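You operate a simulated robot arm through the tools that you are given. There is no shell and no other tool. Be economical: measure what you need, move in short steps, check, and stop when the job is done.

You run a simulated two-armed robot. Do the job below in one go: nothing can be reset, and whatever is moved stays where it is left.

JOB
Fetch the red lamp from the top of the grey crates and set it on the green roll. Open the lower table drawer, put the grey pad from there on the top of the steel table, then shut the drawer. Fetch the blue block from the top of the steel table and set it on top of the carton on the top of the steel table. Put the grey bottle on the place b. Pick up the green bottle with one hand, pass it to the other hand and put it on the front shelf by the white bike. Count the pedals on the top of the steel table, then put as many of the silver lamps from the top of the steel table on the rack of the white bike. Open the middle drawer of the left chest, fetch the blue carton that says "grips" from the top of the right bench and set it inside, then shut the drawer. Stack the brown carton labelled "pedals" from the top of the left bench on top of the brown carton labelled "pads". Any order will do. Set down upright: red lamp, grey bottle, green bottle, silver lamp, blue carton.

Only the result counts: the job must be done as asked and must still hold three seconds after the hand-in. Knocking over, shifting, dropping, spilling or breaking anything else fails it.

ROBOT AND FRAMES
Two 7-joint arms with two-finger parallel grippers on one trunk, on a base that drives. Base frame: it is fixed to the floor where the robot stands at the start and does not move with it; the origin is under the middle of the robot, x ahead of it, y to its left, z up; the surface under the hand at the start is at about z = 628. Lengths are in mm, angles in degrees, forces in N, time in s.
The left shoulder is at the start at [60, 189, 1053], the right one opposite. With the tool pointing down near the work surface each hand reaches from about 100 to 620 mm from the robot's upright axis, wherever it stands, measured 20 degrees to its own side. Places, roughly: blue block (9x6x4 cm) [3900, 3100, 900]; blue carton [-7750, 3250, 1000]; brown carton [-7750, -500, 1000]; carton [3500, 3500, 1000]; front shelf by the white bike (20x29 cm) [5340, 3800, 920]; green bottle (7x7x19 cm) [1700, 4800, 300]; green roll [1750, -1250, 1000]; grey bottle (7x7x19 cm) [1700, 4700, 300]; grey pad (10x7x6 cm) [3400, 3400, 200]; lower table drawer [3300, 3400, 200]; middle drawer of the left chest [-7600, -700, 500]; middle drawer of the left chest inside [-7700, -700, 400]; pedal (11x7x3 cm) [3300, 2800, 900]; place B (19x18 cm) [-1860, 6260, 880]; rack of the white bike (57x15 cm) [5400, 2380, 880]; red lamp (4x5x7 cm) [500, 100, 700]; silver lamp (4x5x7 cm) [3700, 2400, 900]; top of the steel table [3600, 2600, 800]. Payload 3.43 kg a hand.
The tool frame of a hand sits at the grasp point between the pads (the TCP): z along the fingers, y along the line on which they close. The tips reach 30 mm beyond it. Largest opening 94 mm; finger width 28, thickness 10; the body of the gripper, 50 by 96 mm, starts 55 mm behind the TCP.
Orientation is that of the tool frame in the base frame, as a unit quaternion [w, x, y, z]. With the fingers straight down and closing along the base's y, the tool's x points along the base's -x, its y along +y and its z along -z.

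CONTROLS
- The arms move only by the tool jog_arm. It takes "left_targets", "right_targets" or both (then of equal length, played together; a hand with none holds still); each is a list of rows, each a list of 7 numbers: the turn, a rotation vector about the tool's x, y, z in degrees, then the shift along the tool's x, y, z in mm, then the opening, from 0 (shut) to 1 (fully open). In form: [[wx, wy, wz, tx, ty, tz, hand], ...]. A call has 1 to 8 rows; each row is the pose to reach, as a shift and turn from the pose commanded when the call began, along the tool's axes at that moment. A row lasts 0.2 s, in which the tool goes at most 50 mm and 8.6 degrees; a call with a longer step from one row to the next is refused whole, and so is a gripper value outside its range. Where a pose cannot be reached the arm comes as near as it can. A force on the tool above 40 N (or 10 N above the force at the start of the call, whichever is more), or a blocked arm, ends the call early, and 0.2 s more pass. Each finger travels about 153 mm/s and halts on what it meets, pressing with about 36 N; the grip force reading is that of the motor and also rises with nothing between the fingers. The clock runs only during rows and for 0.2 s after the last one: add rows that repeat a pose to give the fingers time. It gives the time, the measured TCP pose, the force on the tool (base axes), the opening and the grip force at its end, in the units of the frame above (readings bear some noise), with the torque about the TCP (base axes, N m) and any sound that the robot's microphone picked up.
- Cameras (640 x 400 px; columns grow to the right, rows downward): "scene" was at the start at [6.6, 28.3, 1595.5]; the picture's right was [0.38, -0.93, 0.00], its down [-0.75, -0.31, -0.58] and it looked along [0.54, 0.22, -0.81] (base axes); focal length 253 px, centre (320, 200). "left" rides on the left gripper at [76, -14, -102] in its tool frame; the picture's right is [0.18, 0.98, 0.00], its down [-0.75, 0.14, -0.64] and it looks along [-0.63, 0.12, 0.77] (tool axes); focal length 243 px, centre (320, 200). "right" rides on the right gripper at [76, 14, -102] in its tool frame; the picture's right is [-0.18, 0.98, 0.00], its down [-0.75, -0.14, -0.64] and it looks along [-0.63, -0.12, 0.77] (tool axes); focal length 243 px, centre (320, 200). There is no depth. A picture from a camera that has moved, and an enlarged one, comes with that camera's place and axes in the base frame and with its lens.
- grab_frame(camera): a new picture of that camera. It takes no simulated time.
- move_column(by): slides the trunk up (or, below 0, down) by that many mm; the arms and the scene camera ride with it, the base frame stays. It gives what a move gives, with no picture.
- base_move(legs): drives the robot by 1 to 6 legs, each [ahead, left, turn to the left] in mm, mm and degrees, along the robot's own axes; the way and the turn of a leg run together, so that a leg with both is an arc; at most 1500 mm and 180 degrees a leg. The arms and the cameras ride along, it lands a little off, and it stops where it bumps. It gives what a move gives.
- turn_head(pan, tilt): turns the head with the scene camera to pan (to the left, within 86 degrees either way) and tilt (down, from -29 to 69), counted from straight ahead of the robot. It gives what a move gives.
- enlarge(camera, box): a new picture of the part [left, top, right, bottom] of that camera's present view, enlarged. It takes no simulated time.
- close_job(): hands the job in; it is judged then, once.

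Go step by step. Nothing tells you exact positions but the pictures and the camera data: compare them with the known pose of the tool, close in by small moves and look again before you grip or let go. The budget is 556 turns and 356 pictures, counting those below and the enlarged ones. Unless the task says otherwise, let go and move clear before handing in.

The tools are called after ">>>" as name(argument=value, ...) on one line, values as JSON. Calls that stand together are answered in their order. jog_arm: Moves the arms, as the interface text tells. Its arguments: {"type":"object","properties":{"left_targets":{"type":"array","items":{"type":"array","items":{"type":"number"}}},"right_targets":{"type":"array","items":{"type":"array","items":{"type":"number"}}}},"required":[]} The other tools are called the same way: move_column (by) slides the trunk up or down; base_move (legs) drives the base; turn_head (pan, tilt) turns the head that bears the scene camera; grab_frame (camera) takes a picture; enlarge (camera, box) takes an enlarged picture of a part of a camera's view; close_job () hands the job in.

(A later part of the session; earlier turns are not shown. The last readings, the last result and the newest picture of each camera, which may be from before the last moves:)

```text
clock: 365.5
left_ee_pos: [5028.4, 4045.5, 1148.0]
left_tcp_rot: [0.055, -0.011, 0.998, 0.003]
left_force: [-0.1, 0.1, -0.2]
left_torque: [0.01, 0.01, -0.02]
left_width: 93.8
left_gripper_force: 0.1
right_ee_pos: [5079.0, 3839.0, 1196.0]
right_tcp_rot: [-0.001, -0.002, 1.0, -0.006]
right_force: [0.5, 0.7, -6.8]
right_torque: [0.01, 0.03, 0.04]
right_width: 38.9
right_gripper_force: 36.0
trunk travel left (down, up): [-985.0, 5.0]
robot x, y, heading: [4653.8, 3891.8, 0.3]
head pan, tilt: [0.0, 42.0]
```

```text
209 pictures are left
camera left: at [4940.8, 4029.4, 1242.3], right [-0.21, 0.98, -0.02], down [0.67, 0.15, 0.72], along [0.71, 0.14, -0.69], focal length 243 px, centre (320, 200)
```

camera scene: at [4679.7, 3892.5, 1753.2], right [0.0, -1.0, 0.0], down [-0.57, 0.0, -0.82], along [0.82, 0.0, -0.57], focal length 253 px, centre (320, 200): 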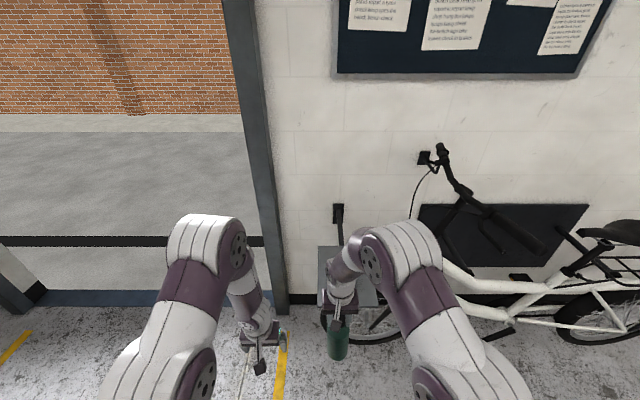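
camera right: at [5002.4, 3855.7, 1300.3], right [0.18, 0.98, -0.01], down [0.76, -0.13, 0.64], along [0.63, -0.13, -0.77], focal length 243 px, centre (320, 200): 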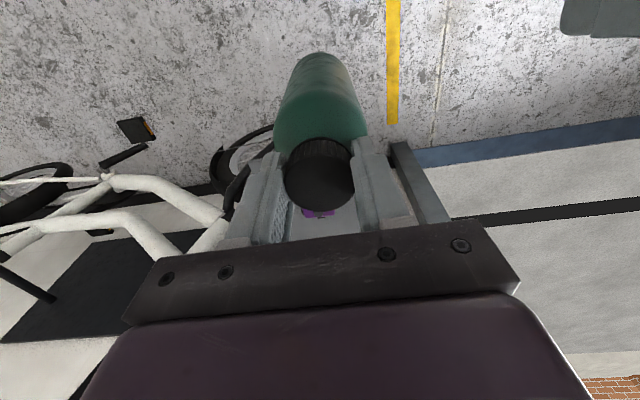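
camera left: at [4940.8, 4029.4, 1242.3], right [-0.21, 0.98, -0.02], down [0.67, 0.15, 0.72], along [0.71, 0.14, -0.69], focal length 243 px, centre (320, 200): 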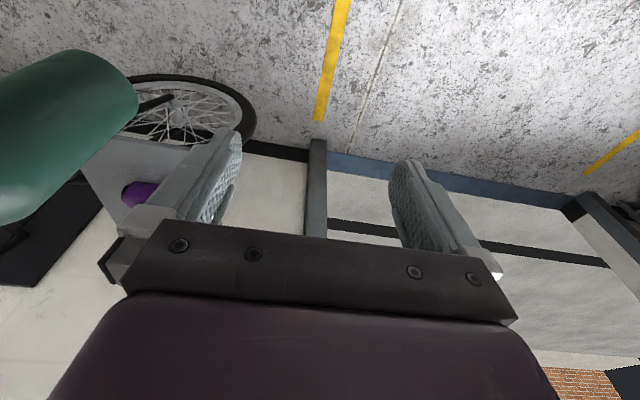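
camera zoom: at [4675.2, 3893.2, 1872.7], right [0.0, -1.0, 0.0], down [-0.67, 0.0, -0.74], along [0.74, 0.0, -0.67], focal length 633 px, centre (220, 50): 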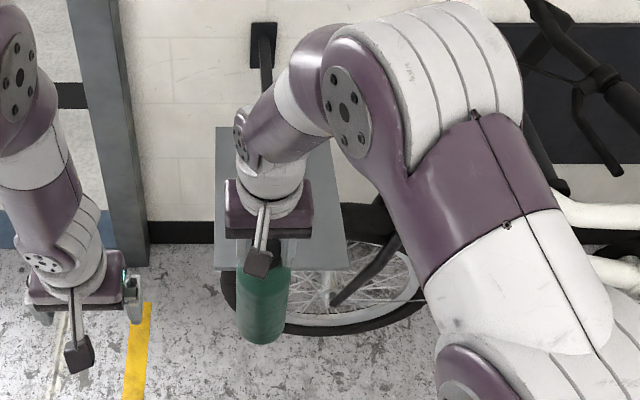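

>>> base_move(legs=[[150, 0, 0]])

>>> grab_frame(camera="right")

>>> enlarge(camera="scene", box=[240, 200, 440, 360])

```text
clock: 366.9
left_ee_pos: [5172.3, 4045.4, 1150.2]
left_tcp_rot: [0.057, -0.011, 0.998, 0.003]
left_force: [-0.3, 0.1, -0.2]
left_torque: [0.0, 0.01, 0.0]
left_width: 93.7
left_gripper_force: 0.0
right_ee_pos: [5222.0, 3838.1, 1197.8]
right_tcp_rot: [-0.001, 0.0, 1.0, -0.006]
right_force: [-1.4, -0.1, -6.8]
right_torque: [-0.02, -0.05, -0.01]
right_width: 39.1
right_gripper_force: 36.4
trunk travel left (down, up): [-985.0, 5.0]
robot x, y, heading: [4795.4, 3890.8, -0.0]
head pan, tilt: [0.0, 42.0]
```

```text
208 pictures are left
camera right: at [5146.5, 3855.3, 1301.1], right [0.18, 0.98, -0.01], down [0.75, -0.13, 0.64], along [0.63, -0.13, -0.77], focal length 243 px, centre (320, 200)
```

right: 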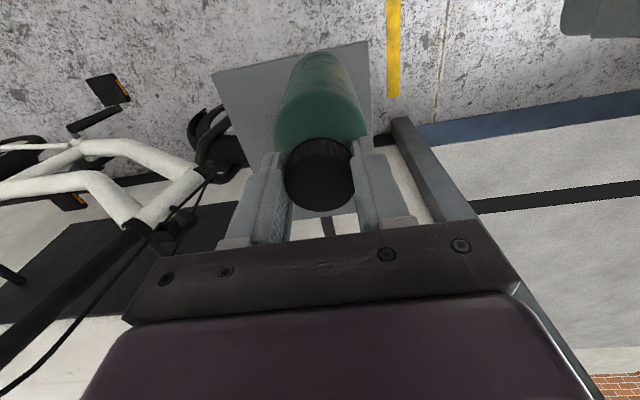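

```text
2.50 times, centred on (340, 280) of scene
camera zoom: at [4818.1, 3893.4, 1872.7], right [0.0, -1.0, 0.0], down [-0.67, 0.0, -0.74], along [0.74, 0.0, -0.67], focal length 633 px, centre (270, 0)
```

zoom: 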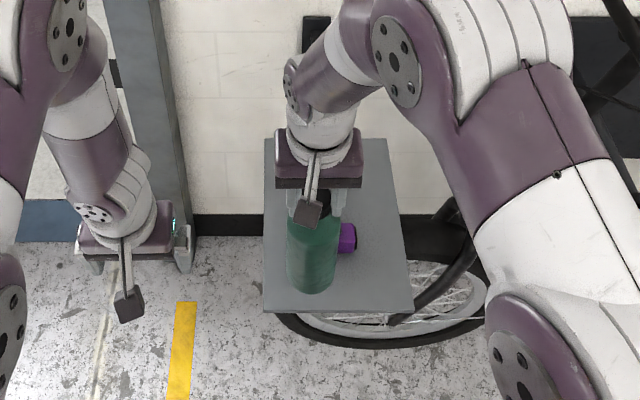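

>>> jog_arm(right_targets=[[0, 0, 0, -33, 4, 0, 0], [0, 0, 0, -33, 4, 35, 0], [0, 0, 0, -33, 4, 68, 0]])

>>> enlarge(camera="scene", box=[240, 200, 440, 360])

>>> grab_frame(camera="right")

```text
clock: 367.7
left_ee_pos: [5174.5, 4044.8, 1148.0]
left_tcp_rot: [0.056, -0.01, 0.998, 0.004]
left_force: [0.8, -0.4, -0.4]
left_torque: [0.01, 0.0, 0.0]
left_width: 93.9
left_gripper_force: 0.1
right_ee_pos: [5258.8, 3840.2, 1127.8]
right_tcp_rot: [-0.002, -0.001, 1.0, -0.007]
right_force: [-0.1, 0.3, -6.3]
right_torque: [0.01, 0.01, -0.03]
right_width: 38.9
right_gripper_force: 36.0
trunk travel left (down, up): [-985.0, 5.0]
robot x, y, heading: [4800.2, 3892.9, -0.2]
head pan, tilt: [0.0, 42.0]
```

```text
2.50 times, centred on (340, 280) of scene
camera zoom: at [4823.5, 3893.2, 1872.6], right [0.0, -1.0, 0.0], down [-0.67, 0.0, -0.74], along [0.74, 0.0, -0.67], focal length 633 px, centre (270, 0)
```

zoom: 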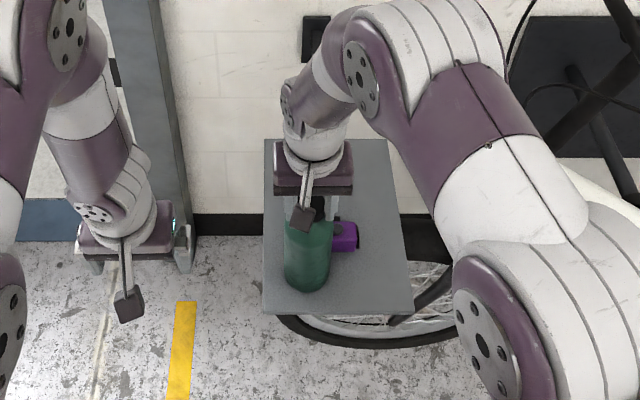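

```text
205 pictures are left
camera right: at [5182.3, 3856.7, 1231.0], right [0.18, 0.98, -0.01], down [0.76, -0.13, 0.64], along [0.63, -0.13, -0.77], focal length 243 px, centre (320, 200)
```

right: 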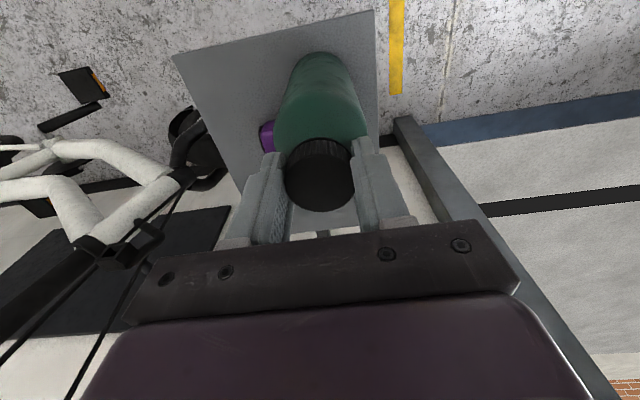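

>>> jog_arm(right_targets=[[0, 0, 0, 0, 6, 3, 0], [0, 0, 0, 0, 6, 6, 0], [0, 0, 0, 0, 6, 9, 0], [0, 0, 0, 0, 6, 12, 0], [0, 0, 0, 0, 6, 15, 0]])

```text
clock: 368.6
left_ee_pos: [5170.0, 4045.1, 1150.4]
left_tcp_rot: [0.058, -0.01, 0.998, 0.003]
left_force: [-0.1, -0.3, -0.2]
left_torque: [0.0, 0.0, -0.01]
left_width: 94.1
left_gripper_force: 0.0
right_ee_pos: [5257.4, 3847.2, 1123.5]
right_tcp_rot: [0.003, 0.0, 1.0, -0.006]
right_force: [-8.1, -6.2, 30.7]
right_torque: [-0.64, 0.97, -0.1]
right_width: 39.2
right_gripper_force: 36.1
trunk travel left (down, up): [-985.0, 5.0]
robot x, y, heading: [4795.4, 3896.5, -0.1]
head pan, tilt: [0.0, 42.0]
stopped in row 4 (right hand): the force on the tool passed its limit at 44 N (the readings are from after the stop); the commanded pose is now the measured one
```

>>> jog_arm(right_targets=[[0, 0, 0, 0, 0, -1.5, 0], [0, 0, 0, 0, 0, -1.5, 0]])

>>> enlarge(camera="scene", box=[280, 240, 380, 340])

```text
clock: 369.2
left_ee_pos: [5170.4, 4044.3, 1149.7]
left_tcp_rot: [0.058, -0.01, 0.998, 0.003]
left_force: [-0.3, 0.7, -0.9]
left_torque: [-0.02, 0.01, 0.01]
left_width: 94.1
left_gripper_force: 0.2
right_ee_pos: [5257.3, 3847.0, 1123.7]
right_tcp_rot: [0.004, 0.0, 1.0, -0.004]
right_force: [-5.5, -5.3, 20.6]
right_torque: [-0.48, 0.43, 0.0]
right_width: 39.2
right_gripper_force: 36.5
trunk travel left (down, up): [-985.0, 5.0]
robot x, y, heading: [4798.3, 3893.9, 0.0]
head pan, tilt: [0.0, 42.0]
```

```text
4.00 times, centred on (330, 290) of scene
camera zoom: at [4816.4, 3892.2, 1872.7], right [0.0, -1.0, 0.0], down [-0.67, 0.0, -0.74], along [0.74, 0.0, -0.67], focal length 1013 px, centre (280, -160)
```

zoom: 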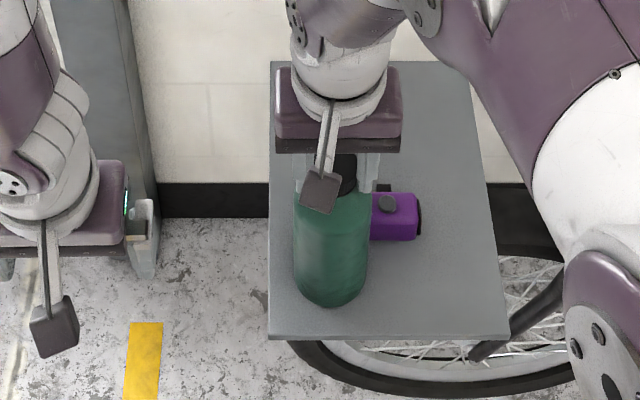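

>>> jog_arm(right_targets=[[0, 0, 0, 0, 0, -1, 0.3], [0, 0, 0, 0, 0, -1, 0.5], [0, 0, 0, 0, 0, -1, 0.65], [0, 0, 0, 0, 0, -1, 0.75], [0, 0, 0, 0, 0, -1, 0.75]])

>>> jog_arm(right_targets=[[0, 0, 0, 0, 0, -25, 0.75], [0, 0, 0, 0, 0, -65, 0.75], [0, 0, 0, 20, 0, -90, 0.75]])

>>> grab_frame(camera="right")

>>> enlarge(camera="scene", box=[280, 240, 380, 340])

```text
clock: 370.4
left_ee_pos: [5175.2, 4045.9, 1149.3]
left_tcp_rot: [0.056, -0.01, 0.998, 0.003]
left_force: [0.0, -0.9, -1.0]
left_torque: [-0.02, -0.03, -0.02]
left_width: 94.1
left_gripper_force: 0.1
right_ee_pos: [5259.6, 3848.3, 1123.1]
right_tcp_rot: [0.002, 0.0, 1.0, -0.005]
right_force: [0.9, -0.5, 0.9]
right_torque: [0.01, 0.03, -0.02]
right_width: 70.3
right_gripper_force: 0.0
trunk travel left (down, up): [-985.0, 5.0]
robot x, y, heading: [4798.0, 3892.2, 0.2]
head pan, tilt: [0.0, 42.0]
```

```text
clock: 371.2
left_ee_pos: [5172.9, 4045.5, 1148.7]
left_tcp_rot: [0.057, -0.01, 0.998, 0.003]
left_force: [-0.2, 0.1, 0.6]
left_torque: [-0.04, 0.01, 0.03]
left_width: 93.6
left_gripper_force: 0.1
right_ee_pos: [5238.6, 3849.5, 1212.5]
right_tcp_rot: [0.002, 0.0, 1.0, -0.005]
right_force: [0.5, 0.5, -0.1]
right_torque: [-0.01, -0.02, -0.04]
right_width: 70.3
right_gripper_force: 0.0
trunk travel left (down, up): [-985.0, 5.0]
robot x, y, heading: [4800.5, 3891.0, 0.3]
head pan, tilt: [0.0, 42.0]
```

```text
203 pictures are left
camera right: at [5161.5, 3864.9, 1316.8], right [0.18, 0.98, -0.01], down [0.75, -0.14, 0.65], along [0.63, -0.13, -0.76], focal length 243 px, centre (320, 200)
```

right: 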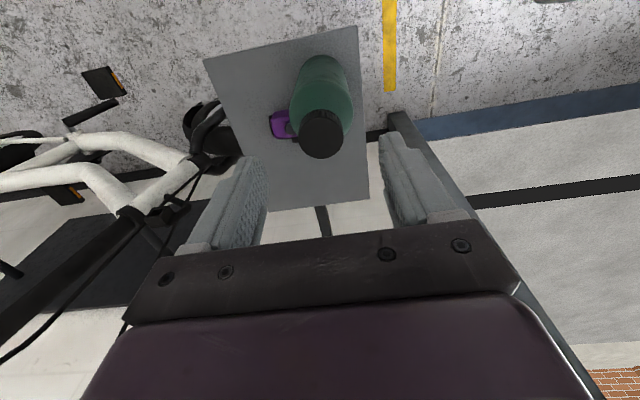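

```text
4.00 times, centred on (330, 290) of scene
camera zoom: at [4818.8, 3893.3, 1872.7], right [0.0, -1.0, 0.0], down [-0.67, 0.0, -0.74], along [0.74, 0.0, -0.67], focal length 1013 px, centre (280, -160)
```

zoom: 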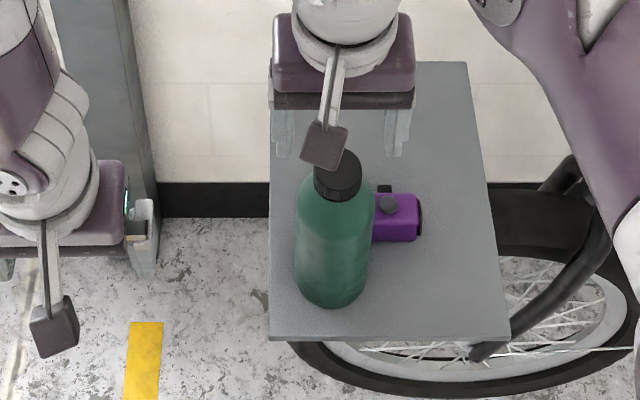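

Green bottle is on the front shelf. Now I turn to the table from this side for lamps, pedals and the blue block.

>>> base_move(legs=[[-200, 0, 0], [0, 0, 180]])

>>> turn_head(pan=35, tilt=35)

>>> grab_frame(camera="scene")

```text
clock: 380.2
left_ee_pos: [4223.8, 3732.6, 1148.3]
left_tcp_rot: [0.004, 0.998, 0.019, -0.057]
left_force: [-0.9, 0.4, -0.3]
left_torque: [0.0, 0.0, 0.0]
left_width: 94.0
left_gripper_force: 0.1
right_ee_pos: [4152.6, 3927.7, 1212.8]
right_tcp_rot: [-0.006, 1.0, 0.01, -0.002]
right_force: [-1.0, 0.2, -1.3]
right_torque: [-0.01, -0.02, -0.01]
right_width: 70.6
right_gripper_force: 0.0
trunk travel left (down, up): [-985.0, 5.0]
robot x, y, heading: [4594.4, 3890.0, -178.9]
head pan, tilt: [0.0, 42.0]
```

```text
clock: 381.2
left_ee_pos: [4223.7, 3732.5, 1149.7]
left_tcp_rot: [0.004, 0.998, 0.021, -0.057]
left_force: [0.3, 0.0, 0.0]
left_torque: [0.0, 0.01, -0.01]
left_width: 93.8
left_gripper_force: 0.0
right_ee_pos: [4154.2, 3928.3, 1212.8]
right_tcp_rot: [-0.005, 1.0, 0.009, -0.002]
right_force: [0.6, -0.2, 0.1]
right_torque: [0.02, -0.02, -0.01]
right_width: 70.4
right_gripper_force: 0.1
trunk travel left (down, up): [-985.0, 5.0]
robot x, y, heading: [4595.8, 3896.9, -179.0]
head pan, tilt: [35.0, 35.0]
```

```text
201 pictures are left
camera scene: at [4584.2, 3842.9, 1883.2], right [-0.59, 0.81, 0.0], down [0.46, 0.34, -0.82], along [-0.66, -0.48, -0.57], focal length 253 px, centre (320, 200)
```

scene: 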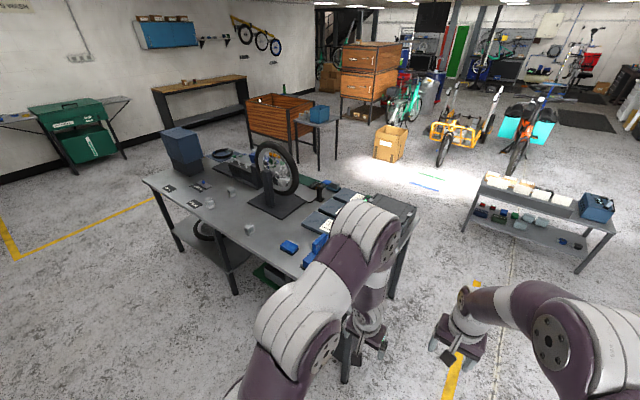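

>>> enlarge(camera="scene", box=[140, 120, 340, 270])

>>> base_move(legs=[[0, 0, -1], [0, 1100, 0]])

>>> turn_head(pan=0, tilt=42)

>>> grab_frame(camera="scene")

```text
2.67 times, centred on (240, 195) of scene
camera zoom: at [4584.2, 3842.9, 1883.2], right [-0.59, 0.81, 0.0], down [0.46, 0.34, -0.82], along [-0.66, -0.48, -0.57], focal length 675 px, centre (533, 213)
```

zoom: 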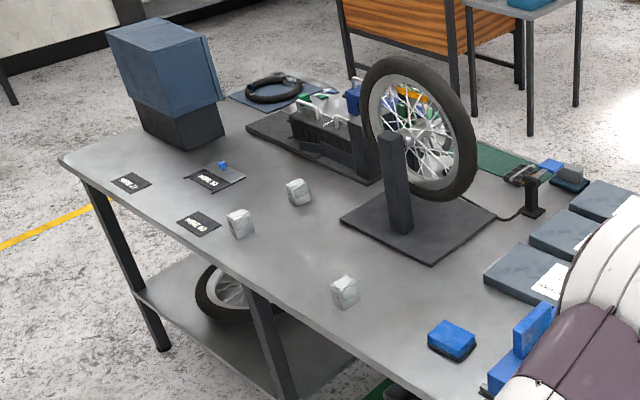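

```text
clock: 387.2
left_ee_pos: [4229.9, 2637.7, 1148.5]
left_tcp_rot: [0.003, 0.998, 0.017, -0.057]
left_force: [0.9, -1.0, 1.2]
left_torque: [0.0, -0.02, -0.01]
left_width: 94.0
left_gripper_force: 0.1
right_ee_pos: [4162.2, 2833.1, 1211.5]
right_tcp_rot: [-0.004, 1.0, 0.006, -0.002]
right_force: [-0.4, 0.4, -0.5]
right_torque: [0.03, 0.04, 0.01]
right_width: 70.7
right_gripper_force: 0.2
trunk travel left (down, up): [-985.0, 5.0]
robot x, y, heading: [4604.2, 2792.3, -179.2]
head pan, tilt: [35.0, 35.0]
```

```text
clock: 388.2
left_ee_pos: [4231.5, 2635.0, 1148.7]
left_tcp_rot: [0.003, 0.998, 0.017, -0.057]
left_force: [0.0, 0.5, 0.3]
left_torque: [-0.01, -0.01, 0.0]
left_width: 94.1
left_gripper_force: 0.1
right_ee_pos: [4163.1, 2832.2, 1212.1]
right_tcp_rot: [-0.006, 1.0, 0.006, -0.002]
right_force: [-0.5, -0.5, 0.1]
right_torque: [-0.01, 0.0, 0.02]
right_width: 70.6
right_gripper_force: 0.0
trunk travel left (down, up): [-985.0, 5.0]
robot x, y, heading: [4603.5, 2795.2, -179.3]
head pan, tilt: [0.0, 42.0]
```

```text
199 pictures are left
camera scene: at [4580.0, 2794.4, 1872.7], right [-0.01, 1.0, 0.0], down [0.67, 0.01, -0.74], along [-0.74, -0.01, -0.67], focal length 253 px, centre (320, 200)
```

scene: 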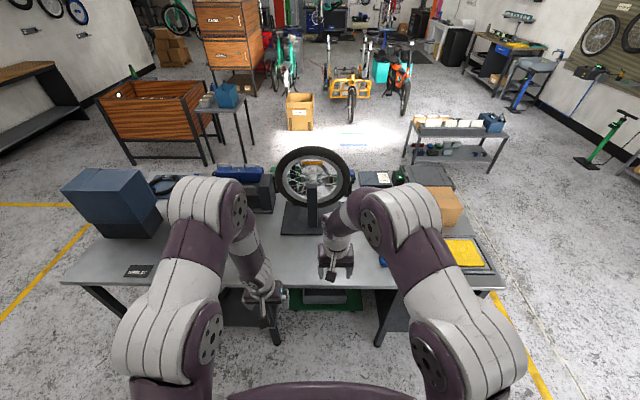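

>>> enlarge(camera="scene", box=[50, 150, 290, 290])

>>> enlarge(camera="scene", box=[260, 140, 500, 290])

```text
2.67 times, centred on (170, 220) of scene
camera zoom: at [4580.0, 2794.4, 1872.7], right [-0.01, 1.0, 0.0], down [0.67, 0.01, -0.74], along [-0.74, -0.01, -0.67], focal length 675 px, centre (720, 147)
```

zoom: 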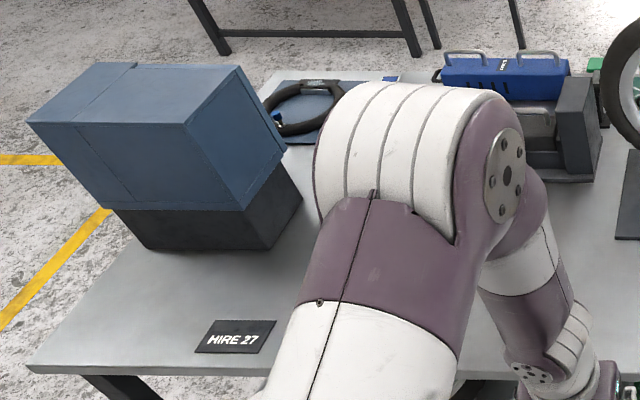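

```text
2.67 times, centred on (380, 215) of scene
camera zoom: at [4580.0, 2794.4, 1872.7], right [-0.01, 1.0, 0.0], down [0.67, 0.01, -0.74], along [-0.74, -0.01, -0.67], focal length 675 px, centre (160, 160)
```

zoom: 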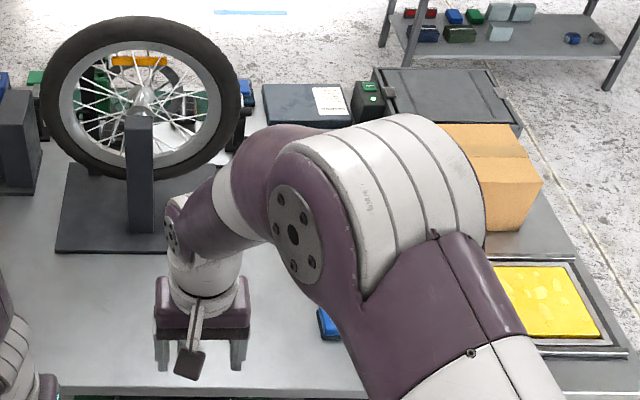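

Two pedals counted (on/by the green mat), so two silver lamps go to the rack. Lamps are near (3887, 2393), (3699, 2389), (3908, 2825). I move in to take one with each hand.

>>> base_move(legs=[[0, 0, -0.7], [0, 186, 0], [210, 0, 0]])

>>> move_column(by=-80)

>>> jog_arm(left_targets=[[0, 3, 0, 0, 20, 30, 1], [0, 6.4, 0, 0, 40, 60, 1]], right_targets=[[0, 0, 0, 0, -45, 0, 1], [0, 0, 0, 0, -90, 0, 1]])

>>> grab_frame(camera="left")

>>> grab_frame(camera="right")

```text
clock: 391.3
left_ee_pos: [4022.8, 2459.1, 1149.9]
left_tcp_rot: [0.004, 0.998, 0.012, -0.058]
left_force: [0.0, 0.8, -0.6]
left_torque: [0.0, 0.05, 0.0]
left_width: 94.0
left_gripper_force: 0.1
right_ee_pos: [3956.6, 2655.1, 1213.9]
right_tcp_rot: [-0.005, 1.0, 0.002, -0.004]
right_force: [0.9, -0.1, 0.8]
right_torque: [0.02, -0.01, 0.02]
right_width: 70.4
right_gripper_force: 0.1
trunk travel left (down, up): [-985.0, 5.0]
robot x, y, heading: [4396.1, 2608.2, -179.8]
head pan, tilt: [0.0, 42.0]
```

```text
clock: 392.5
left_ee_pos: [4020.1, 2457.5, 1068.9]
left_tcp_rot: [0.003, 0.998, 0.012, -0.057]
left_force: [0.2, 0.4, -0.1]
left_torque: [-0.01, 0.0, 0.03]
left_width: 93.9
left_gripper_force: 0.1
right_ee_pos: [3952.1, 2654.2, 1133.4]
right_tcp_rot: [-0.006, 1.0, 0.001, -0.003]
right_force: [0.3, -0.4, -0.1]
right_torque: [0.01, 0.02, 0.0]
right_width: 70.4
right_gripper_force: 0.2
trunk travel left (down, up): [-905.0, 85.0]
robot x, y, heading: [4394.0, 2607.8, -179.8]
head pan, tilt: [0.0, 42.0]
```

```text
clock: 393.1
left_ee_pos: [4012.0, 2420.8, 1012.3]
left_tcp_rot: [0.003, 1.0, 0.012, -0.003]
left_force: [-0.1, 1.6, -0.6]
left_torque: [-0.01, 0.01, 0.02]
left_width: 94.0
left_gripper_force: 0.0
left hand out of reach, approached as far as the arm can: row 2
right_ee_pos: [3949.9, 2747.2, 1132.8]
right_tcp_rot: [-0.006, 1.0, 0.002, 0.0]
right_force: [0.4, -1.1, 0.5]
right_torque: [0.0, -0.03, 0.02]
right_width: 93.8
right_gripper_force: 0.0
trunk travel left (down, up): [-905.0, 85.0]
robot x, y, heading: [4392.8, 2613.9, -179.9]
head pan, tilt: [0.0, 42.0]
```

```text
196 pictures are left
camera left: at [4090.1, 2437.7, 1114.8], right [0.21, -0.98, 0.01], down [-0.75, -0.15, 0.65], along [-0.63, -0.14, -0.76], focal length 243 px, centre (320, 200)
```

left: 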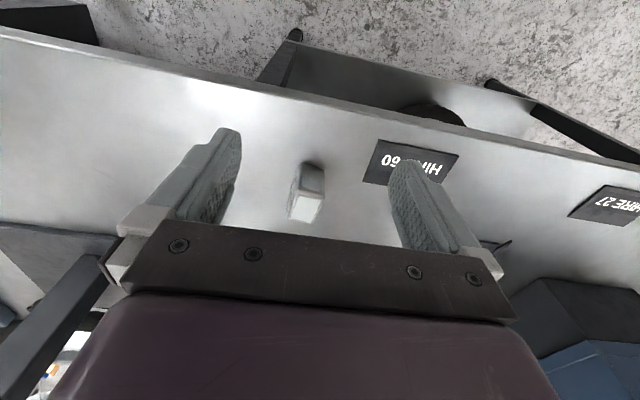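

```text
195 pictures are left
camera right: at [4025.7, 2733.3, 1237.0], right [-0.18, -0.98, -0.01], down [-0.75, 0.13, 0.64], along [-0.63, 0.12, -0.76], focal length 243 px, centre (320, 200)
```

right: 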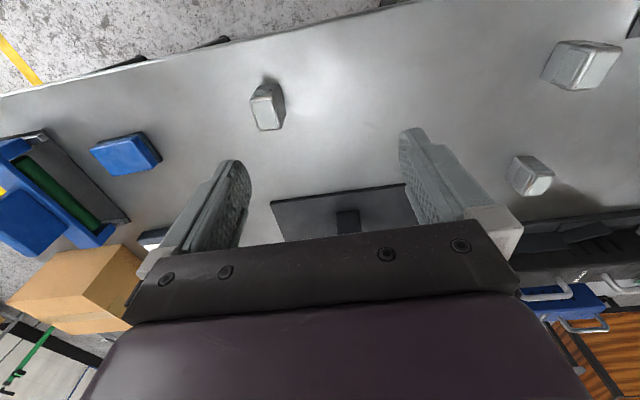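

>>> enlarge(camera="left", box=[260, 140, 360, 240])

>>> enlarge(camera="right", box=[220, 60, 320, 160])

```text
4.00 times, centred on (310, 190) of left
camera zoom: at [4090.1, 2437.7, 1114.8], right [0.21, -0.98, 0.01], down [-0.75, -0.15, 0.65], along [-0.63, -0.14, -0.76], focal length 970 px, centre (360, 240)
```

zoom: 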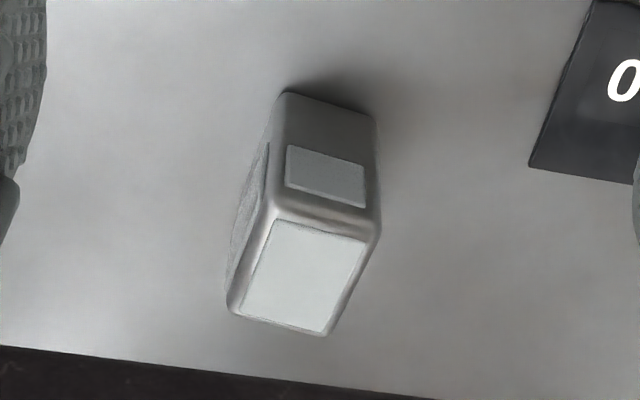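

```text
4.00 times, centred on (270, 110) of right
camera zoom: at [4025.7, 2733.3, 1237.0], right [-0.18, -0.98, -0.01], down [-0.75, 0.13, 0.64], along [-0.63, 0.12, -0.76], focal length 970 px, centre (520, 560)
```

zoom: 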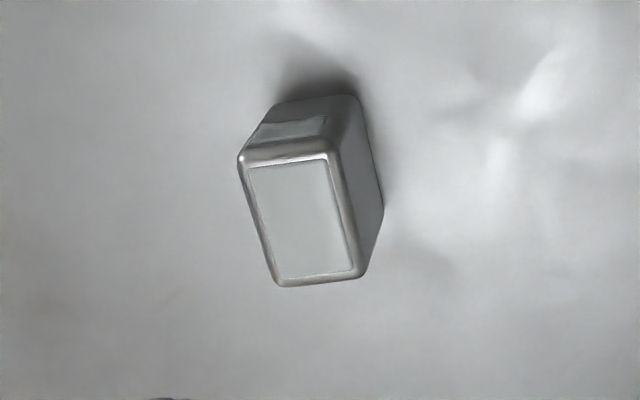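

>>> jog_arm(left_targets=[[0, 0, 3, -30, 2, 10, 1], [0, 0, 6, -60, 4, 20, 1], [0, 0, 9, -90, 6, 35, 1], [0, 0, 9, -117, 8, 52, 1], [0, 0, 9, -117, 8, 60, 1]], right_targets=[[0, 0, 2, -9, -20, 40, 1], [0, 0, 4, -18, -40, 80, 1], [0, 0, 4, -27, -60, 120, 1], [0, 0, 4, -36, -80, 160, 1], [0, 0, 4, -36, -86, 180, 1]])

>>> grab_frame(camera="left")

>>> grab_frame(camera="right")

```text
clock: 394.3
left_ee_pos: [3894.4, 2407.5, 953.6]
left_tcp_rot: [0.003, 0.998, -0.066, -0.001]
left_force: [-1.3, -0.5, 0.3]
left_torque: [0.03, 0.07, -0.03]
left_width: 94.1
left_gripper_force: 0.1
left hand out of reach, approached as far as the arm can: row 1
right_ee_pos: [3914.3, 2831.4, 953.5]
right_tcp_rot: [-0.006, 0.999, -0.033, -0.002]
right_force: [-0.3, -0.2, -0.2]
right_torque: [0.0, 0.01, 0.02]
right_width: 94.0
right_gripper_force: 0.0
trunk travel left (down, up): [-905.0, 85.0]
robot x, y, heading: [4392.6, 2612.1, -180.2]
head pan, tilt: [0.0, 42.0]
```

```text
192 pictures are left
camera left: at [3973.3, 2413.8, 1057.3], right [0.05, -1.0, 0.01], down [-0.77, -0.04, 0.64], along [-0.64, -0.04, -0.77], focal length 243 px, centre (320, 200)
```

left: 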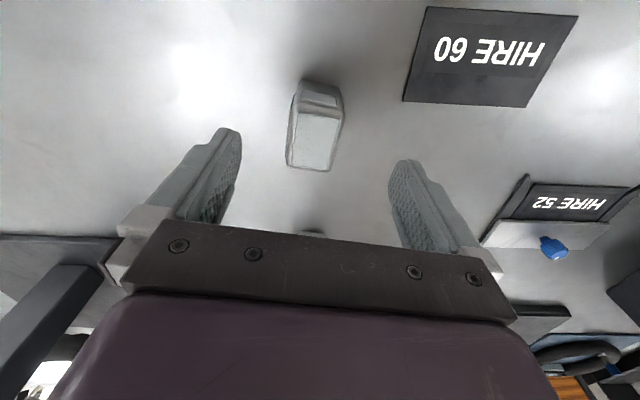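

```text
191 pictures are left
camera right: at [3989.2, 2813.0, 1057.0], right [-0.25, -0.97, -0.01], down [-0.74, 0.18, 0.65], along [-0.62, 0.17, -0.76], focal length 243 px, centre (320, 200)
```

right: 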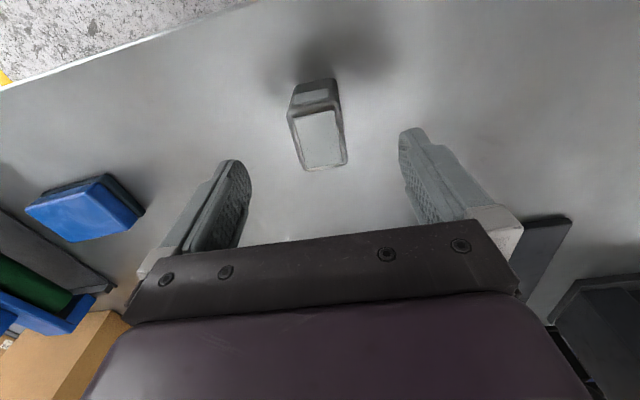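

>>> jog_arm(left_targets=[[0, 0, 0, 2, -5, 40, 1], [0, 0, 0, 2, -5, 80, 1], [0, 0, 0, 2, -5, 80, 0.3], [0, 0, 0, 2, -5, 80, 0], [0, 0, 0, 2, -5, 80, 0]], right_targets=[[0, 0, 0, 2, -2.5, 40, 1], [0, 0, 0, 2, -2.5, 80, 1], [0, 0, 0, 2, -2.5, 80, 0.3], [0, 0, 0, 2, -2.5, 80, 0], [0, 0, 0, 2, -2.5, 80, 0]])

>>> grab_frame(camera="left")

>>> grab_frame(camera="right")

```text
clock: 395.5
left_ee_pos: [3897.7, 2413.1, 874.2]
left_tcp_rot: [0.003, 0.998, -0.068, 0.0]
left_force: [-0.6, 0.2, -1.0]
left_torque: [0.02, -0.02, -0.02]
left_width: 39.6
left_gripper_force: 35.9
right_ee_pos: [3915.8, 2834.9, 874.0]
right_tcp_rot: [-0.005, 0.999, -0.033, -0.001]
right_force: [-0.5, -0.7, -0.3]
right_torque: [-0.03, -0.03, 0.0]
right_width: 39.7
right_gripper_force: 35.8
trunk travel left (down, up): [-905.0, 85.0]
robot x, y, heading: [4390.4, 2611.0, -179.9]
head pan, tilt: [0.0, 42.0]
```

```text
190 pictures are left
camera left: at [3975.9, 2418.2, 977.3], right [0.05, -1.0, 0.01], down [-0.77, -0.04, 0.64], along [-0.64, -0.04, -0.77], focal length 243 px, centre (320, 200)
```

left: 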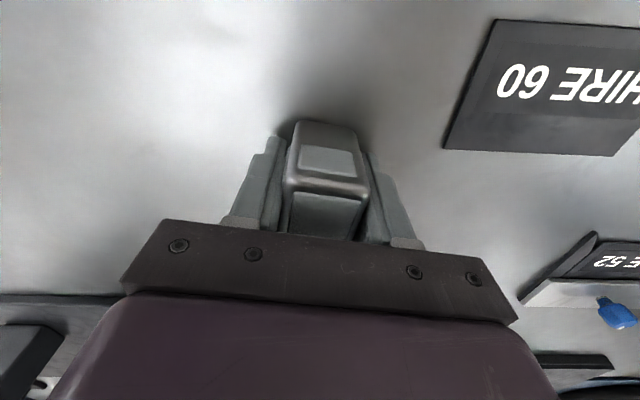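

```text
189 pictures are left
camera right: at [3990.9, 2815.3, 978.5], right [-0.25, -0.97, -0.01], down [-0.74, 0.19, 0.65], along [-0.62, 0.17, -0.76], focal length 243 px, centre (320, 200)
```

right: 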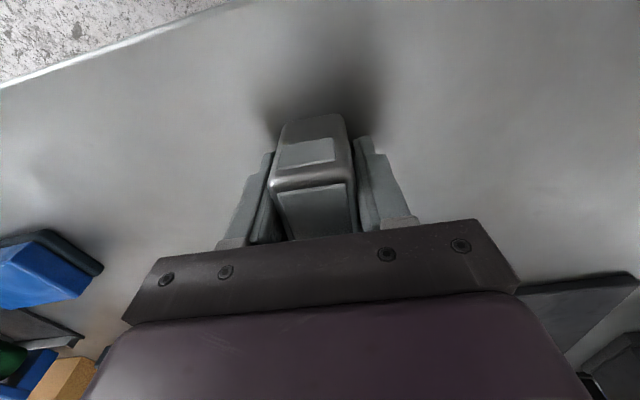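

>>> jog_arm(left_targets=[[0, 0, 0, 0, 0, -45, 0], [0, 0, 0, 0, 0, -90, 0], [0, 0, 0, 0, 0, -135, 0], [0, 0, 0, 20, 0, -165, 0], [0, 0, 0, 60, 0, -180, 0], [0, 0, 0, 90, -10, -190, 0]], right_targets=[[0, 0, 0, 0, 0, -45, 0], [0, 0, 0, 0, 0, -90, 0], [0, 0, 0, 0, 0, -135, 0], [0, 0, 0, 20, 0, -165, 0], [0, 0, 0, 60, 20, -180, 0], [0, 0, 0, 90, 40, -190, 0]])

>>> base_move(legs=[[-350, 0, 0], [0, 0, 180]])

>>> turn_head(pan=0, tilt=45)

>>> grab_frame(camera="scene")

```text
clock: 396.9
left_ee_pos: [3990.6, 2411.1, 1066.4]
left_tcp_rot: [0.002, 0.998, -0.067, -0.001]
left_force: [0.6, 0.6, -0.5]
left_torque: [0.01, 0.04, 0.0]
left_width: 39.7
left_gripper_force: 35.7
right_ee_pos: [4007.6, 2787.3, 1065.4]
right_tcp_rot: [-0.005, 0.999, -0.035, -0.003]
right_force: [0.0, -0.7, -0.6]
right_torque: [-0.03, 0.02, 0.0]
right_width: 39.7
right_gripper_force: 36.3
trunk travel left (down, up): [-905.0, 85.0]
robot x, y, heading: [4394.3, 2611.4, -180.0]
head pan, tilt: [0.0, 42.0]
```

```text
clock: 406.4
left_ee_pos: [5162.1, 2793.9, 1065.6]
left_tcp_rot: [0.0, 0.087, 0.996, 0.003]
left_force: [0.8, 0.8, -1.2]
left_torque: [0.02, -0.03, 0.01]
left_width: 39.7
left_gripper_force: 36.1
right_ee_pos: [5131.3, 2418.3, 1063.2]
right_tcp_rot: [0.001, 0.055, 0.998, -0.005]
right_force: [0.6, -0.4, -0.9]
right_torque: [0.01, 0.01, -0.02]
right_width: 39.8
right_gripper_force: 36.0
trunk travel left (down, up): [-905.0, 85.0]
robot x, y, heading: [4751.0, 2608.9, -2.1]
head pan, tilt: [0.0, 42.0]
```

```text
clock: 407.1
left_ee_pos: [5162.9, 2792.8, 1065.2]
left_tcp_rot: [0.001, 0.087, 0.996, 0.003]
left_force: [0.9, 0.1, -1.5]
left_torque: [0.04, 0.03, -0.01]
left_width: 39.6
left_gripper_force: 36.3
right_ee_pos: [5131.3, 2417.5, 1064.3]
right_tcp_rot: [0.001, 0.055, 0.998, -0.006]
right_force: [-0.2, -0.3, 0.0]
right_torque: [-0.01, 0.01, 0.01]
right_width: 39.6
right_gripper_force: 36.3
trunk travel left (down, up): [-905.0, 85.0]
robot x, y, heading: [4749.7, 2611.9, -2.4]
head pan, tilt: [0.0, 45.0]
```

```text
188 pictures are left
camera scene: at [4769.9, 2610.1, 1788.4], right [-0.04, -1.0, 0.0], down [-0.71, 0.03, -0.71], along [0.71, -0.03, -0.71], focal length 253 px, centre (320, 200)
```

scene: 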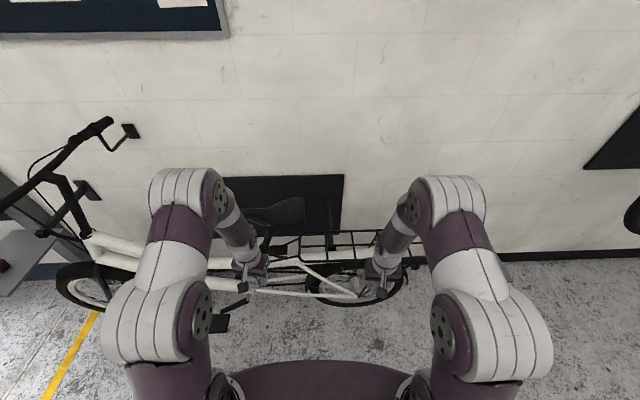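

>>> base_move(legs=[[0, -200, 2.2]])

>>> grab_frame(camera="scene")

>>> enlarge(camera="scene", box=[200, 190, 420, 310])

```text
clock: 408.7
left_ee_pos: [5151.3, 2609.6, 1064.9]
left_tcp_rot: [0.0, 0.069, 0.998, 0.001]
left_force: [0.8, -0.3, 0.1]
left_torque: [0.0, 0.02, 0.01]
left_width: 39.8
left_gripper_force: 36.4
right_ee_pos: [5132.5, 2232.9, 1064.9]
right_tcp_rot: [0.001, 0.035, 0.999, -0.006]
right_force: [0.3, 0.1, -1.1]
right_torque: [0.02, 0.0, 0.03]
right_width: 39.4
right_gripper_force: 35.6
trunk travel left (down, up): [-905.0, 85.0]
robot x, y, heading: [4744.9, 2405.9, -0.5]
head pan, tilt: [0.0, 45.0]
```

```text
187 pictures are left
camera scene: at [4765.8, 2413.4, 1788.3], right [0.0, -1.0, 0.0], down [-0.71, 0.0, -0.71], along [0.71, 0.0, -0.71], focal length 253 px, centre (320, 200)
```

scene: 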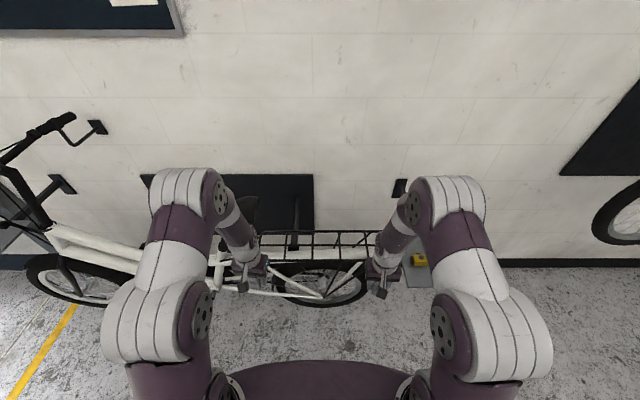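

```text
2.91 times, centred on (310, 250) of scene
camera zoom: at [4765.8, 2413.4, 1788.3], right [0.0, -1.0, 0.0], down [-0.71, 0.0, -0.71], along [0.71, 0.0, -0.71], focal length 737 px, centre (349, 54)
```

zoom: 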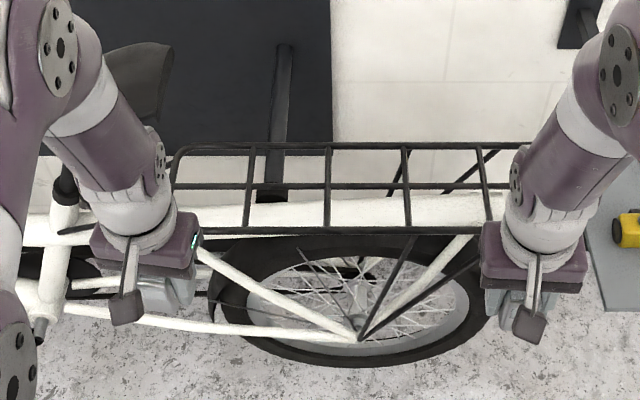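

The rack has a middle bar (x≈5397) with crossbars at y≈2554, 2444, 2326, 2210. Lamps should stand on bar crossings. I move closer.

>>> base_move(legs=[[170, 0, 0.5]])

>>> grab_frame(camera="left")

>>> grab_frame(camera="right")

>>> enlarge(camera="scene", box=[200, 220, 420, 340])

```text
clock: 410.2
left_ee_pos: [5310.0, 2611.1, 1065.8]
left_tcp_rot: [-0.006, 0.062, 0.998, 0.002]
left_force: [0.2, 0.5, -0.8]
left_torque: [-0.04, 0.03, -0.05]
left_width: 39.9
left_gripper_force: 36.2
right_ee_pos: [5300.9, 2235.5, 1063.1]
right_tcp_rot: [0.001, 0.03, 1.0, -0.006]
right_force: [0.8, 0.5, -0.2]
right_torque: [0.03, 0.01, -0.03]
right_width: 39.5
right_gripper_force: 36.3
trunk travel left (down, up): [-905.0, 85.0]
robot x, y, heading: [4908.0, 2408.5, 0.6]
head pan, tilt: [0.0, 45.0]
stopped in leg 1: the force on the tool passed its limit at 63 N (the readings are from after the stop); the commanded pose is now the measured one
```

```text
185 pictures are left
camera left: at [5234.7, 2606.6, 1169.0], right [-0.06, 1.0, 0.01], down [0.77, 0.04, 0.63], along [0.63, 0.04, -0.77], focal length 243 px, centre (320, 200)
```

left: 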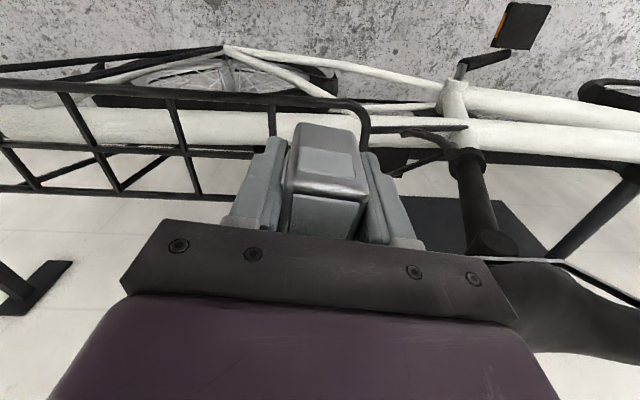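

```text
184 pictures are left
camera right: at [5225.3, 2256.5, 1166.5], right [0.24, 0.97, -0.01], down [0.74, -0.18, 0.65], along [0.62, -0.16, -0.76], focal length 243 px, centre (320, 200)
```

right: 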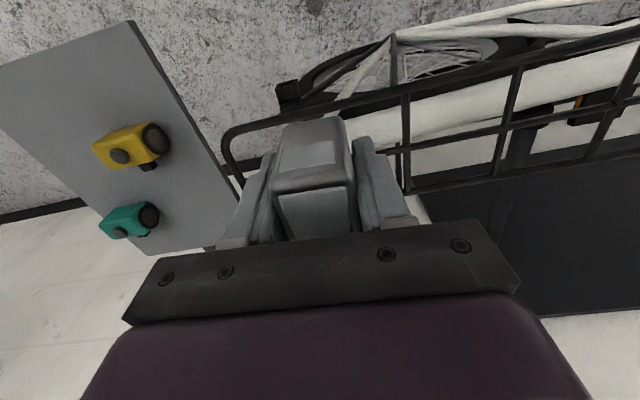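

```text
2.91 times, centred on (310, 280) of scene
camera zoom: at [4932.0, 2410.7, 1788.2], right [0.01, -1.0, 0.0], down [-0.71, -0.01, -0.71], along [0.71, 0.01, -0.71], focal length 737 px, centre (349, -33)
```

zoom: 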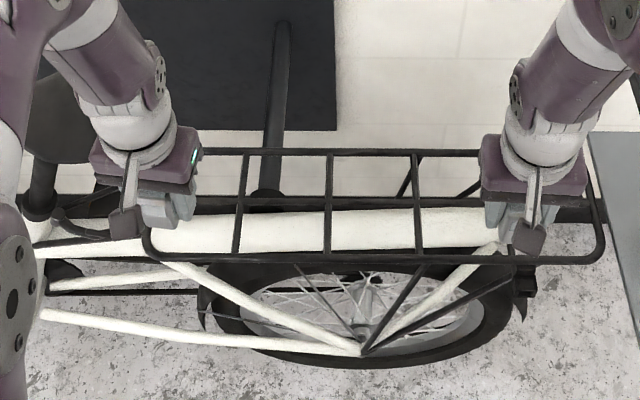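

The left hand brushed the saddle, so I move it clear and aim for the bar crossing at (5400, 2438).

>>> jog_arm(left_targets=[[0, 0, 0, 30, -4, 0, 0], [0, 0, 0, 24, -47, 0, 0], [0, 0, 0, 19, -90, 0, 0], [0, 0, 0, 14, -133, 0, 0], [0, 0, 0, 8, -175, 0, 0], [0, 0, 0, -32, -170, 0, 0], [0, 0, 0, -72, -165, 0, 0], [0, 0, 0, -111, -160, 0, 0]])

>>> grab_frame(camera="left")

>>> enlarge(camera="scene", box=[200, 200, 420, 340])

```text
clock: 412.0
left_ee_pos: [5400.2, 2438.1, 1063.6]
left_tcp_rot: [-0.006, 0.062, 0.998, 0.002]
left_force: [0.4, -0.1, -1.3]
left_torque: [0.0, 0.01, -0.02]
left_width: 40.1
left_gripper_force: 36.0
right_ee_pos: [5300.8, 2234.5, 1063.6]
right_tcp_rot: [0.002, 0.031, 1.0, -0.004]
right_force: [0.0, 0.1, -0.4]
right_torque: [0.0, 0.03, 0.0]
right_width: 39.7
right_gripper_force: 35.7
trunk travel left (down, up): [-905.0, 85.0]
robot x, y, heading: [4908.3, 2410.6, 0.6]
head pan, tilt: [0.0, 45.0]
```

```text
182 pictures are left
camera left: at [5325.4, 2433.3, 1167.8], right [-0.06, 1.0, 0.01], down [0.77, 0.04, 0.63], along [0.63, 0.04, -0.77], focal length 243 px, centre (320, 200)
```

left: 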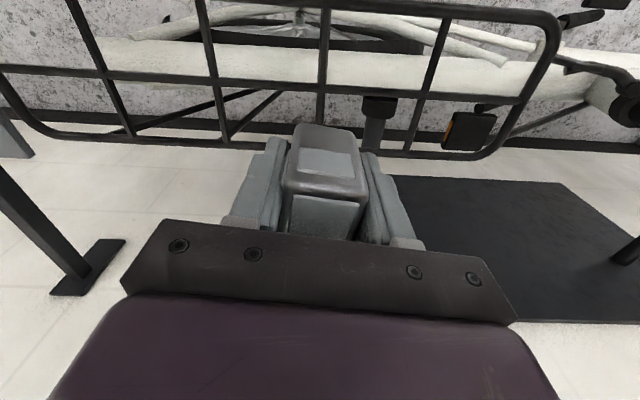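

```text
2.86 times, centred on (310, 270) of scene
camera zoom: at [4931.0, 2410.1, 1788.3], right [0.01, -1.0, 0.0], down [-0.71, -0.01, -0.71], along [0.71, 0.01, -0.71], focal length 724 px, centre (349, 0)
```

zoom: 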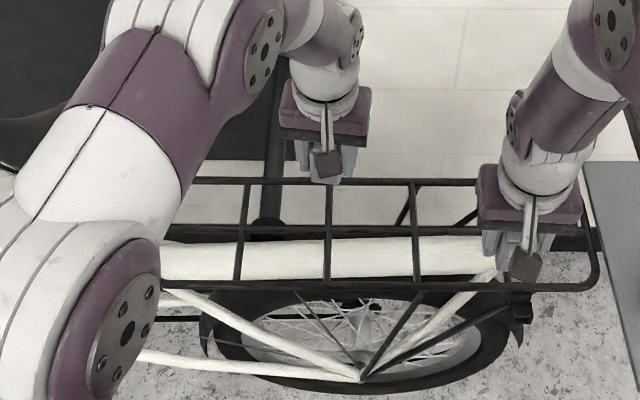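

>>> jog_arm(left_targets=[[0, 0, 0, 0, 3, 45, 0], [0, 0, 0, 0, 3, 90, 0], [0, 0, 0, 0, 3, 115, 0]])

>>> grab_frame(camera="left")

>>> enlarge(camera="scene", box=[270, 220, 370, 300])

```text
clock: 412.8
left_ee_pos: [5397.4, 2444.7, 949.0]
left_tcp_rot: [-0.005, 0.062, 0.998, 0.001]
left_force: [-0.1, 0.3, -0.3]
left_torque: [-0.01, -0.02, -0.06]
left_width: 39.5
left_gripper_force: 35.7
right_ee_pos: [5298.5, 2234.8, 1064.3]
right_tcp_rot: [0.002, 0.03, 1.0, -0.005]
right_force: [-0.3, 0.3, -1.5]
right_torque: [0.0, 0.05, 0.0]
right_width: 39.5
right_gripper_force: 36.5
trunk travel left (down, up): [-905.0, 85.0]
robot x, y, heading: [4911.6, 2414.1, 0.3]
head pan, tilt: [0.0, 45.0]
```

```text
180 pictures are left
camera left: at [5321.7, 2439.6, 1053.3], right [-0.06, 1.0, 0.0], down [0.77, 0.04, 0.63], along [0.63, 0.04, -0.77], focal length 243 px, centre (320, 200)
```

left: 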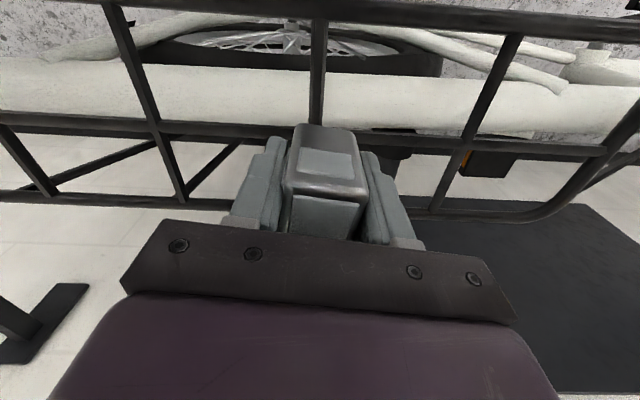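

```text
5.00 times, centred on (320, 260) of scene
camera zoom: at [4929.2, 2411.4, 1788.4], right [0.01, -1.0, 0.0], down [-0.71, -0.01, -0.71], along [0.71, 0.01, -0.71], focal length 1266 px, centre (320, -100)
```

zoom: 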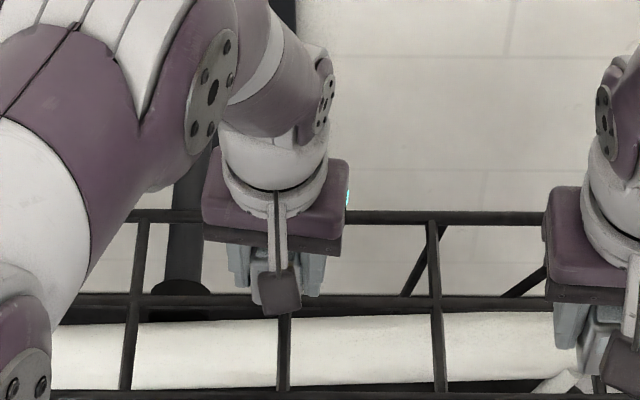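

>>> jog_arm(left_targets=[[0, 0, 0, -4, -1, 8, 0], [0, 0, 0, -4, -1, 12, 0], [0, 0, 0, -4, -1, 15, 0], [0, 0, 0, -4, -1, 18, 0], [0, 0, 0, -4, -1, 21, 0], [0, 0, 0, -4, -1, 24, 0]])

```text
clock: 414.2
left_ee_pos: [5401.7, 2440.9, 926.5]
left_tcp_rot: [-0.005, 0.062, 0.998, 0.001]
left_force: [0.2, 0.1, -0.9]
left_torque: [-0.03, -0.05, -0.06]
left_width: 39.6
left_gripper_force: 35.6
right_ee_pos: [5299.3, 2236.1, 1063.6]
right_tcp_rot: [0.002, 0.031, 1.0, -0.005]
right_force: [0.0, -0.5, -0.5]
right_torque: [-0.03, -0.02, -0.02]
right_width: 39.7
right_gripper_force: 35.9
trunk travel left (down, up): [-905.0, 85.0]
robot x, y, heading: [4905.4, 2407.6, 0.5]
head pan, tilt: [0.0, 45.0]
```

>>> jog_arm(left_targets=[[0, 0, 0, 0, 1, 2.5, 0], [0, 0, 0, 0, 1, 5, 0], [0, 0, 0, 0, 1, 7.5, 0], [0, 0, 0, 0, 1, 10, 0], [0, 0, 0, 0, 1, 12.5, 0]])

>>> grab_frame(camera="left")

```text
clock: 415.4
left_ee_pos: [5401.2, 2441.7, 915.8]
left_tcp_rot: [-0.001, 0.061, 0.998, 0.0]
left_force: [-0.6, 1.7, 33.5]
left_torque: [-0.33, 0.11, 0.05]
left_width: 39.8
left_gripper_force: 35.1
right_ee_pos: [5296.6, 2236.5, 1064.6]
right_tcp_rot: [0.004, 0.031, 1.0, -0.006]
right_force: [0.1, 0.7, -0.3]
right_torque: [-0.03, -0.02, 0.06]
right_width: 39.7
right_gripper_force: 35.7
trunk travel left (down, up): [-905.0, 85.0]
robot x, y, heading: [4908.8, 2412.4, 0.3]
head pan, tilt: [0.0, 45.0]
```

```text
178 pictures are left
camera left: at [5324.8, 2438.0, 1019.1], right [-0.06, 1.0, 0.0], down [0.77, 0.05, 0.64], along [0.64, 0.04, -0.77], focal length 243 px, centre (320, 200)
```

left: 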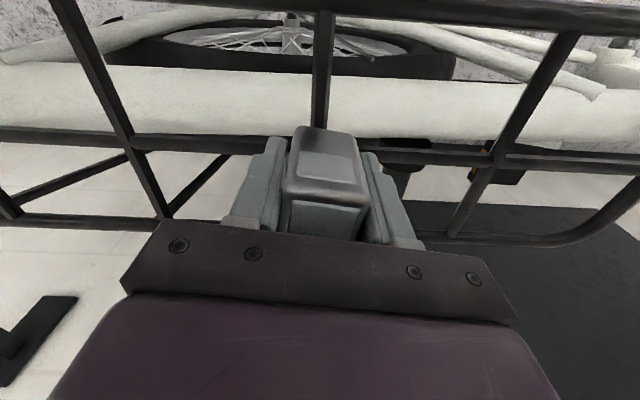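

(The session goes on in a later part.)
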